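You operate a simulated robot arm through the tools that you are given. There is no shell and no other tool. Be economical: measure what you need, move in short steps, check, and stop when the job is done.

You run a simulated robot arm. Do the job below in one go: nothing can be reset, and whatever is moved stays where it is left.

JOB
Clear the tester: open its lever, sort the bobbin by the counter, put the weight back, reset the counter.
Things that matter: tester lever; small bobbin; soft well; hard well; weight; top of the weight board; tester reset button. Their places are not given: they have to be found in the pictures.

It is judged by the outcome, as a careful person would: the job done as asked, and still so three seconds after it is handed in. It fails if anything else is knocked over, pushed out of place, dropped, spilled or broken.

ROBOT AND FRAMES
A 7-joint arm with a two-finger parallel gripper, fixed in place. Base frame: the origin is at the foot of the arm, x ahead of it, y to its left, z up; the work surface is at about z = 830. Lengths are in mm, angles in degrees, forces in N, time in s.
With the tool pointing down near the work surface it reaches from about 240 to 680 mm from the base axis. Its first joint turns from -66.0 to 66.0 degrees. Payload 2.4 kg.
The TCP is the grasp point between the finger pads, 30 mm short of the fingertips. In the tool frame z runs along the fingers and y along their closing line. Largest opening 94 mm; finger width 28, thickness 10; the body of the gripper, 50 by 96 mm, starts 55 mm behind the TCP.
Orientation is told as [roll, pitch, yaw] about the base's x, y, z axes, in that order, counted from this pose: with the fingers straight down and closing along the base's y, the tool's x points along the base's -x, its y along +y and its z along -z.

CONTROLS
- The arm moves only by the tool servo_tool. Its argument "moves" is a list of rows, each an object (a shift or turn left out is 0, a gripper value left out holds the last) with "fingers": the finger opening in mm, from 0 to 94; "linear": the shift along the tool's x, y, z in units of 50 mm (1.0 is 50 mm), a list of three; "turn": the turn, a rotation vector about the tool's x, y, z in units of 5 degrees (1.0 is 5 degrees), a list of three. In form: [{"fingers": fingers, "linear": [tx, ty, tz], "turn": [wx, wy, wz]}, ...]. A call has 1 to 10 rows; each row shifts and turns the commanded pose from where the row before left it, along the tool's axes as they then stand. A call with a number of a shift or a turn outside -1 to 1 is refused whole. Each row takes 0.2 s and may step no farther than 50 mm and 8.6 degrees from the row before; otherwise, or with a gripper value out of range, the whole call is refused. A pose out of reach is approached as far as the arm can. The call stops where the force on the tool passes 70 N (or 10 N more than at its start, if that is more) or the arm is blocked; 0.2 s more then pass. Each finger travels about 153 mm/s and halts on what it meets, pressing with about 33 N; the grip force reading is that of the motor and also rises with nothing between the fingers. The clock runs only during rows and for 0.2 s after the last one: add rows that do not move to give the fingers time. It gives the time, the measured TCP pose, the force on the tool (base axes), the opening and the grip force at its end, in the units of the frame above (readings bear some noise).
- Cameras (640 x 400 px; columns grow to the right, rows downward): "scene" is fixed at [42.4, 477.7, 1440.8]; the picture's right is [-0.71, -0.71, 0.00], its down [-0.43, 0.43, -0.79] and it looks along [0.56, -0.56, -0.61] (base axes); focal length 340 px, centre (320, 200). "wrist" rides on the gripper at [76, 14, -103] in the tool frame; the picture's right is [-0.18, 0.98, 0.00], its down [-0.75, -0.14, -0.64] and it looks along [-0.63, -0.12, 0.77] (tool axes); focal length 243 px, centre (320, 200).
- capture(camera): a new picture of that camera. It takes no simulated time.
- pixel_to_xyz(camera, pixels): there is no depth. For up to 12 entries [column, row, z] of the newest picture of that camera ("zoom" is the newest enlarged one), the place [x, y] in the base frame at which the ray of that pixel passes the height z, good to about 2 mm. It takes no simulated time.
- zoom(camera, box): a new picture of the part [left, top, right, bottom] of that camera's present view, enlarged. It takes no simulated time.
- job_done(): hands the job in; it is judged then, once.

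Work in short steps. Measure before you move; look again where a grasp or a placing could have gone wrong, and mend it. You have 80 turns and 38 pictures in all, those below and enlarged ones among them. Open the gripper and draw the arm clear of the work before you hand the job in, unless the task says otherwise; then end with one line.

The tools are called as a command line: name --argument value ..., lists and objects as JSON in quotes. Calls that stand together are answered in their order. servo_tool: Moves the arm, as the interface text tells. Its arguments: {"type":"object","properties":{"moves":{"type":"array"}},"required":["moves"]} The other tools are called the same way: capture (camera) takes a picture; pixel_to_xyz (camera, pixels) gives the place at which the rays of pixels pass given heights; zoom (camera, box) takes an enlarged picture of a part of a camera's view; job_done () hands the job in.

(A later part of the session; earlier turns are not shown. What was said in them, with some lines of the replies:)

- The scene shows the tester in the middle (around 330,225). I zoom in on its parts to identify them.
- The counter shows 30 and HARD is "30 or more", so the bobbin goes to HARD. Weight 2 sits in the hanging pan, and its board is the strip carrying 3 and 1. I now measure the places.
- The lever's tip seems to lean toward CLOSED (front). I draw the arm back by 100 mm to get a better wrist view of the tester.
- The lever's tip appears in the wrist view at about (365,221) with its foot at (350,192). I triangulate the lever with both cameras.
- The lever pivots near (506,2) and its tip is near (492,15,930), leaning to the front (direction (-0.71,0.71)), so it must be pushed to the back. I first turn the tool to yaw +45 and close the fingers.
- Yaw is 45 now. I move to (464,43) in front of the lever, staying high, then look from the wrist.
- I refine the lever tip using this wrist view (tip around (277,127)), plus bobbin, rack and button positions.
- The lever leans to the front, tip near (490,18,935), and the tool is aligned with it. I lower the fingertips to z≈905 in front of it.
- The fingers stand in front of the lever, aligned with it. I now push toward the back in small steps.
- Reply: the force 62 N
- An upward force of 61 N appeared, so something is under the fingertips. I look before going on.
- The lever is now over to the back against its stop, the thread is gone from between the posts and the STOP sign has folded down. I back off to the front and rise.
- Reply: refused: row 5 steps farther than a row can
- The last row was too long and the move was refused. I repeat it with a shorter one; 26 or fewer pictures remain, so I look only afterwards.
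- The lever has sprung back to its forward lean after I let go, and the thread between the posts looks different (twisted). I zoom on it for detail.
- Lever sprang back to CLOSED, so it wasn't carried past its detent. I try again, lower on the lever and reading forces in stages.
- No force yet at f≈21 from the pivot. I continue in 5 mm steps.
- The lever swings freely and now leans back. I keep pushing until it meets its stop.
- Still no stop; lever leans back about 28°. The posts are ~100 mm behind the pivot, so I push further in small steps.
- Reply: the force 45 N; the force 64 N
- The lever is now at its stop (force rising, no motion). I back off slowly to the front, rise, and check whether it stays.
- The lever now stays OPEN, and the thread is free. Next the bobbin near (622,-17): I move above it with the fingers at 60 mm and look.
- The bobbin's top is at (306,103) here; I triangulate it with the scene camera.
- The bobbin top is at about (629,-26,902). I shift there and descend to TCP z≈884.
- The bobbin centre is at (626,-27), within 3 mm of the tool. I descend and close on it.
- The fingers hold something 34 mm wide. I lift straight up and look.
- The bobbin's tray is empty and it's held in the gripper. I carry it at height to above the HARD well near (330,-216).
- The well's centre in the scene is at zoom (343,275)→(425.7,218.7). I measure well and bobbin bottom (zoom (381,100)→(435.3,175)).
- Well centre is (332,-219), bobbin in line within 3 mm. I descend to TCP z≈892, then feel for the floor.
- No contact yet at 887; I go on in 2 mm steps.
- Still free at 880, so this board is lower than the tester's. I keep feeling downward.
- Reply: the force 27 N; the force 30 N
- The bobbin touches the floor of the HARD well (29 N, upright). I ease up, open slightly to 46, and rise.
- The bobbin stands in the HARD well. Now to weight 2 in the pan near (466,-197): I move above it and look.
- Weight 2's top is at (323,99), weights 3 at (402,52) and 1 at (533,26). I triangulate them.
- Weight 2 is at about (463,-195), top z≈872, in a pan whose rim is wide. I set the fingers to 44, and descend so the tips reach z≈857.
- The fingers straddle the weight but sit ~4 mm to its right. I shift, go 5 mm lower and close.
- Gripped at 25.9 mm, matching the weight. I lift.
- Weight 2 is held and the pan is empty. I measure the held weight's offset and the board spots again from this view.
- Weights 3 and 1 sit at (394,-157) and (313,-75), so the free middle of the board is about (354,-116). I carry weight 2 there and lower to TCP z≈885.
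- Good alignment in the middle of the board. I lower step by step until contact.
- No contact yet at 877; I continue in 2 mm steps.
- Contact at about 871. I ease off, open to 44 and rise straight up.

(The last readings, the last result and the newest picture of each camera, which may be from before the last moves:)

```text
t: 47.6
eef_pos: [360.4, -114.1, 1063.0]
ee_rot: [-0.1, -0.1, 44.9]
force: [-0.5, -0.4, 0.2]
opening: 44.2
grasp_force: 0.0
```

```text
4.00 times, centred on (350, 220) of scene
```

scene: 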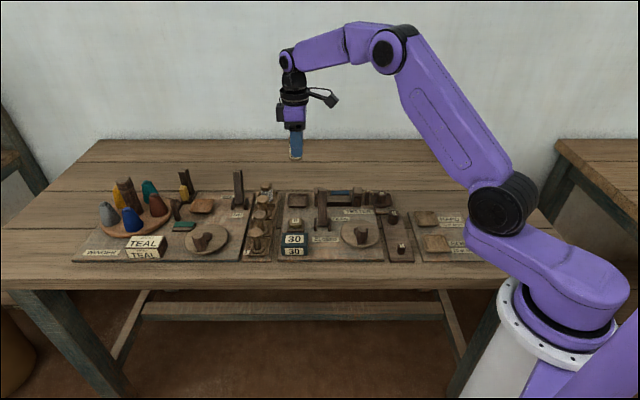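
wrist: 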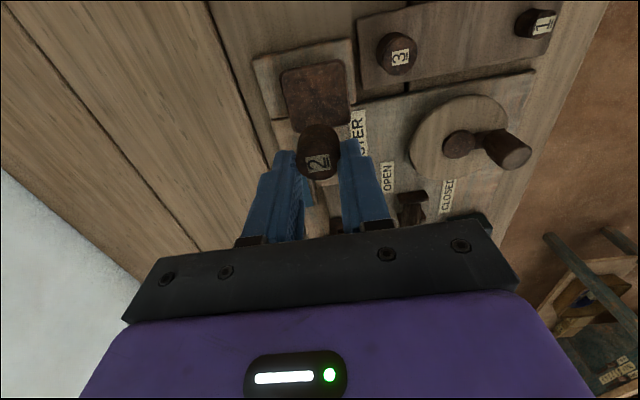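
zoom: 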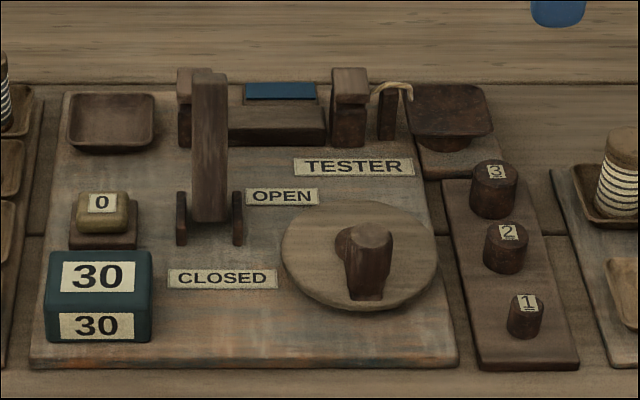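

Weight 2 is back between 3 and 1. Last, the "0" reset button at (557,48), top z≈860: I close the fingers and go above it, tips to ≈875.

servo_tool --moves '[{"fingers": 0, "linear": [-0.845, -0.081, 0]}, {"linear": [-0.845, -0.081, 0]}, {"linear": [-0.845, -0.081, 0]}, {"linear": [-0.845, -0.081, 0]}, {"linear": [-0.845, -0.081, 0]}, {"linear": [-0.845, -0.081, 0]}, {"linear": [0, 0, 0.9]}, {"linear": [0, 0, 0.9]}, {"linear": [0, 0, 0.9]}, {}]'

zoom --camera "scene" --box '[260, 180, 356, 240]'

```text
t: 49.8
eef_pos: [555.7, 49.0, 926.9]
ee_rot: [-0.1, -0.1, 45.0]
force: [0.3, -0.3, 0.1]
opening: 0.0
grasp_force: 32.7
```

```text
6.67 times, centred on (308, 210) of scene
```

zoom: 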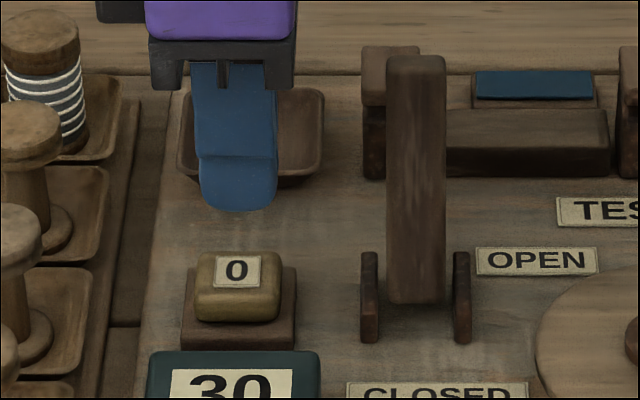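

The fingers line up over the button. I go down in steps until I feel the press.

servo_tool --moves '[{"linear": [0, 0, 0.3]}, {"linear": [0, 0, 0.2]}, {"linear": [0, 0, 0.1]}, {}]'

servo_tool --moves '[{"linear": [0, 0, 0.06]}, {}]'

servo_tool --moves '[{"linear": [0, 0, 0.06]}, {}]'

servo_tool --moves '[{"linear": [0, 0, 0.06]}, {}]'

```text
t: 50.8
eef_pos: [555.3, 47.0, 896.5]
ee_rot: [0.0, 0.0, 44.9]
force: [-0.7, -0.7, -0.2]
opening: 0.1
grasp_force: 32.8
```

```text
t: 51.4
eef_pos: [554.4, 47.9, 894.0]
ee_rot: [0.0, 0.0, 45.0]
force: [-1.0, 0.7, 0.5]
opening: 0.0
grasp_force: 33.0
```

```text
t: 52.0
eef_pos: [556.5, 48.0, 890.8]
ee_rot: [0.0, 0.1, 45.1]
force: [-0.3, 0.2, -0.9]
opening: 0.0
grasp_force: 33.1
```

```text
t: 52.6
eef_pos: [556.2, 47.8, 889.3]
ee_rot: [0.0, 0.0, 45.0]
force: [0.2, -0.7, -0.2]
opening: 0.1
grasp_force: 32.6
```

Nothing felt yet at tips ≈859; I continue down gently.

servo_tool --moves '[{"linear": [0, 0, 0.05]}, {}]'

servo_tool --moves '[{"linear": [0, 0, 0.05]}, {}]'

servo_tool --moves '[{"linear": [0, 0, 0.05]}, {}]'

```text
t: 53.2
eef_pos: [556.7, 47.6, 886.0]
ee_rot: [0.1, 0.0, 44.9]
force: [0.5, 0.1, -0.6]
opening: 0.1
grasp_force: 33.3
```

```text
t: 53.8
eef_pos: [556.2, 48.0, 883.5]
ee_rot: [0.0, 0.1, 45.0]
force: [-1.1, 0.2, 1.1]
opening: 0.0
grasp_force: 32.5
```

```text
t: 54.4
eef_pos: [556.0, 48.9, 881.9]
ee_rot: [0.0, 0.0, 45.1]
force: [-0.1, 0.8, 3.5]
opening: 0.0
grasp_force: 32.8
```

Contact begins (3.5 N) at 882. I press a few millimetres more.

servo_tool --moves '[{"linear": [0, 0, 0.05]}, {}]'

servo_tool --moves '[{"linear": [0, 0, 0.05]}, {}]'

```text
t: 55.0
eef_pos: [556.5, 49.3, 878.2]
ee_rot: [0.0, 0.0, 45.0]
force: [-1.8, 1.8, 5.6]
opening: 0.0
grasp_force: 33.1
```

```text
t: 55.6
eef_pos: [555.9, 46.6, 875.7]
ee_rot: [0.0, -0.2, 45.1]
force: [-7.7, 1.2, 21.0]
opening: 0.0
grasp_force: 32.9
```

The button bottomed out (21 N). I rise, retreat clear, and open the gripper, then check the counter (2 pictures left).

servo_tool --moves '[{"linear": [0, 0, -0.3]}, {"linear": [0, 0, -0.8]}, {"linear": [0, 0, -0.9]}, {"linear": [0, 0, -0.9]}, {"linear": [0, 0, -0.9]}, {"fingers": 60}, {}, {}]'

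zoom --camera "scene" --box '[250, 160, 474, 300]'

```text
t: 57.4
eef_pos: [557.4, 47.7, 1064.8]
ee_rot: [0.0, 0.0, 45.0]
force: [0.5, -0.4, 0.5]
opening: 60.0
grasp_force: 0.1
```

```text
2.86 times, centred on (362, 230) of scene
```

zoom: 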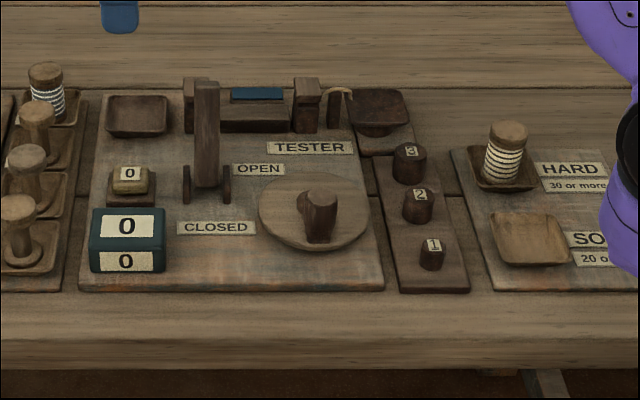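

The counter shows 0, the lever is OPEN, the bobbin is in HARD, weight 2 is on its board, and the arm is clear with the gripper open. I hand in.

job_done

```text
The job is handed in.
```

The tester is cleared and handed in: the lever is open, the bobbin is in the HARD well (the counter read 30), weight 2 is back on its board between 3 and 1, and the counter reads 0; the lever sprang back shut on my first push, so I pushed it again to its stop and it stayed open.
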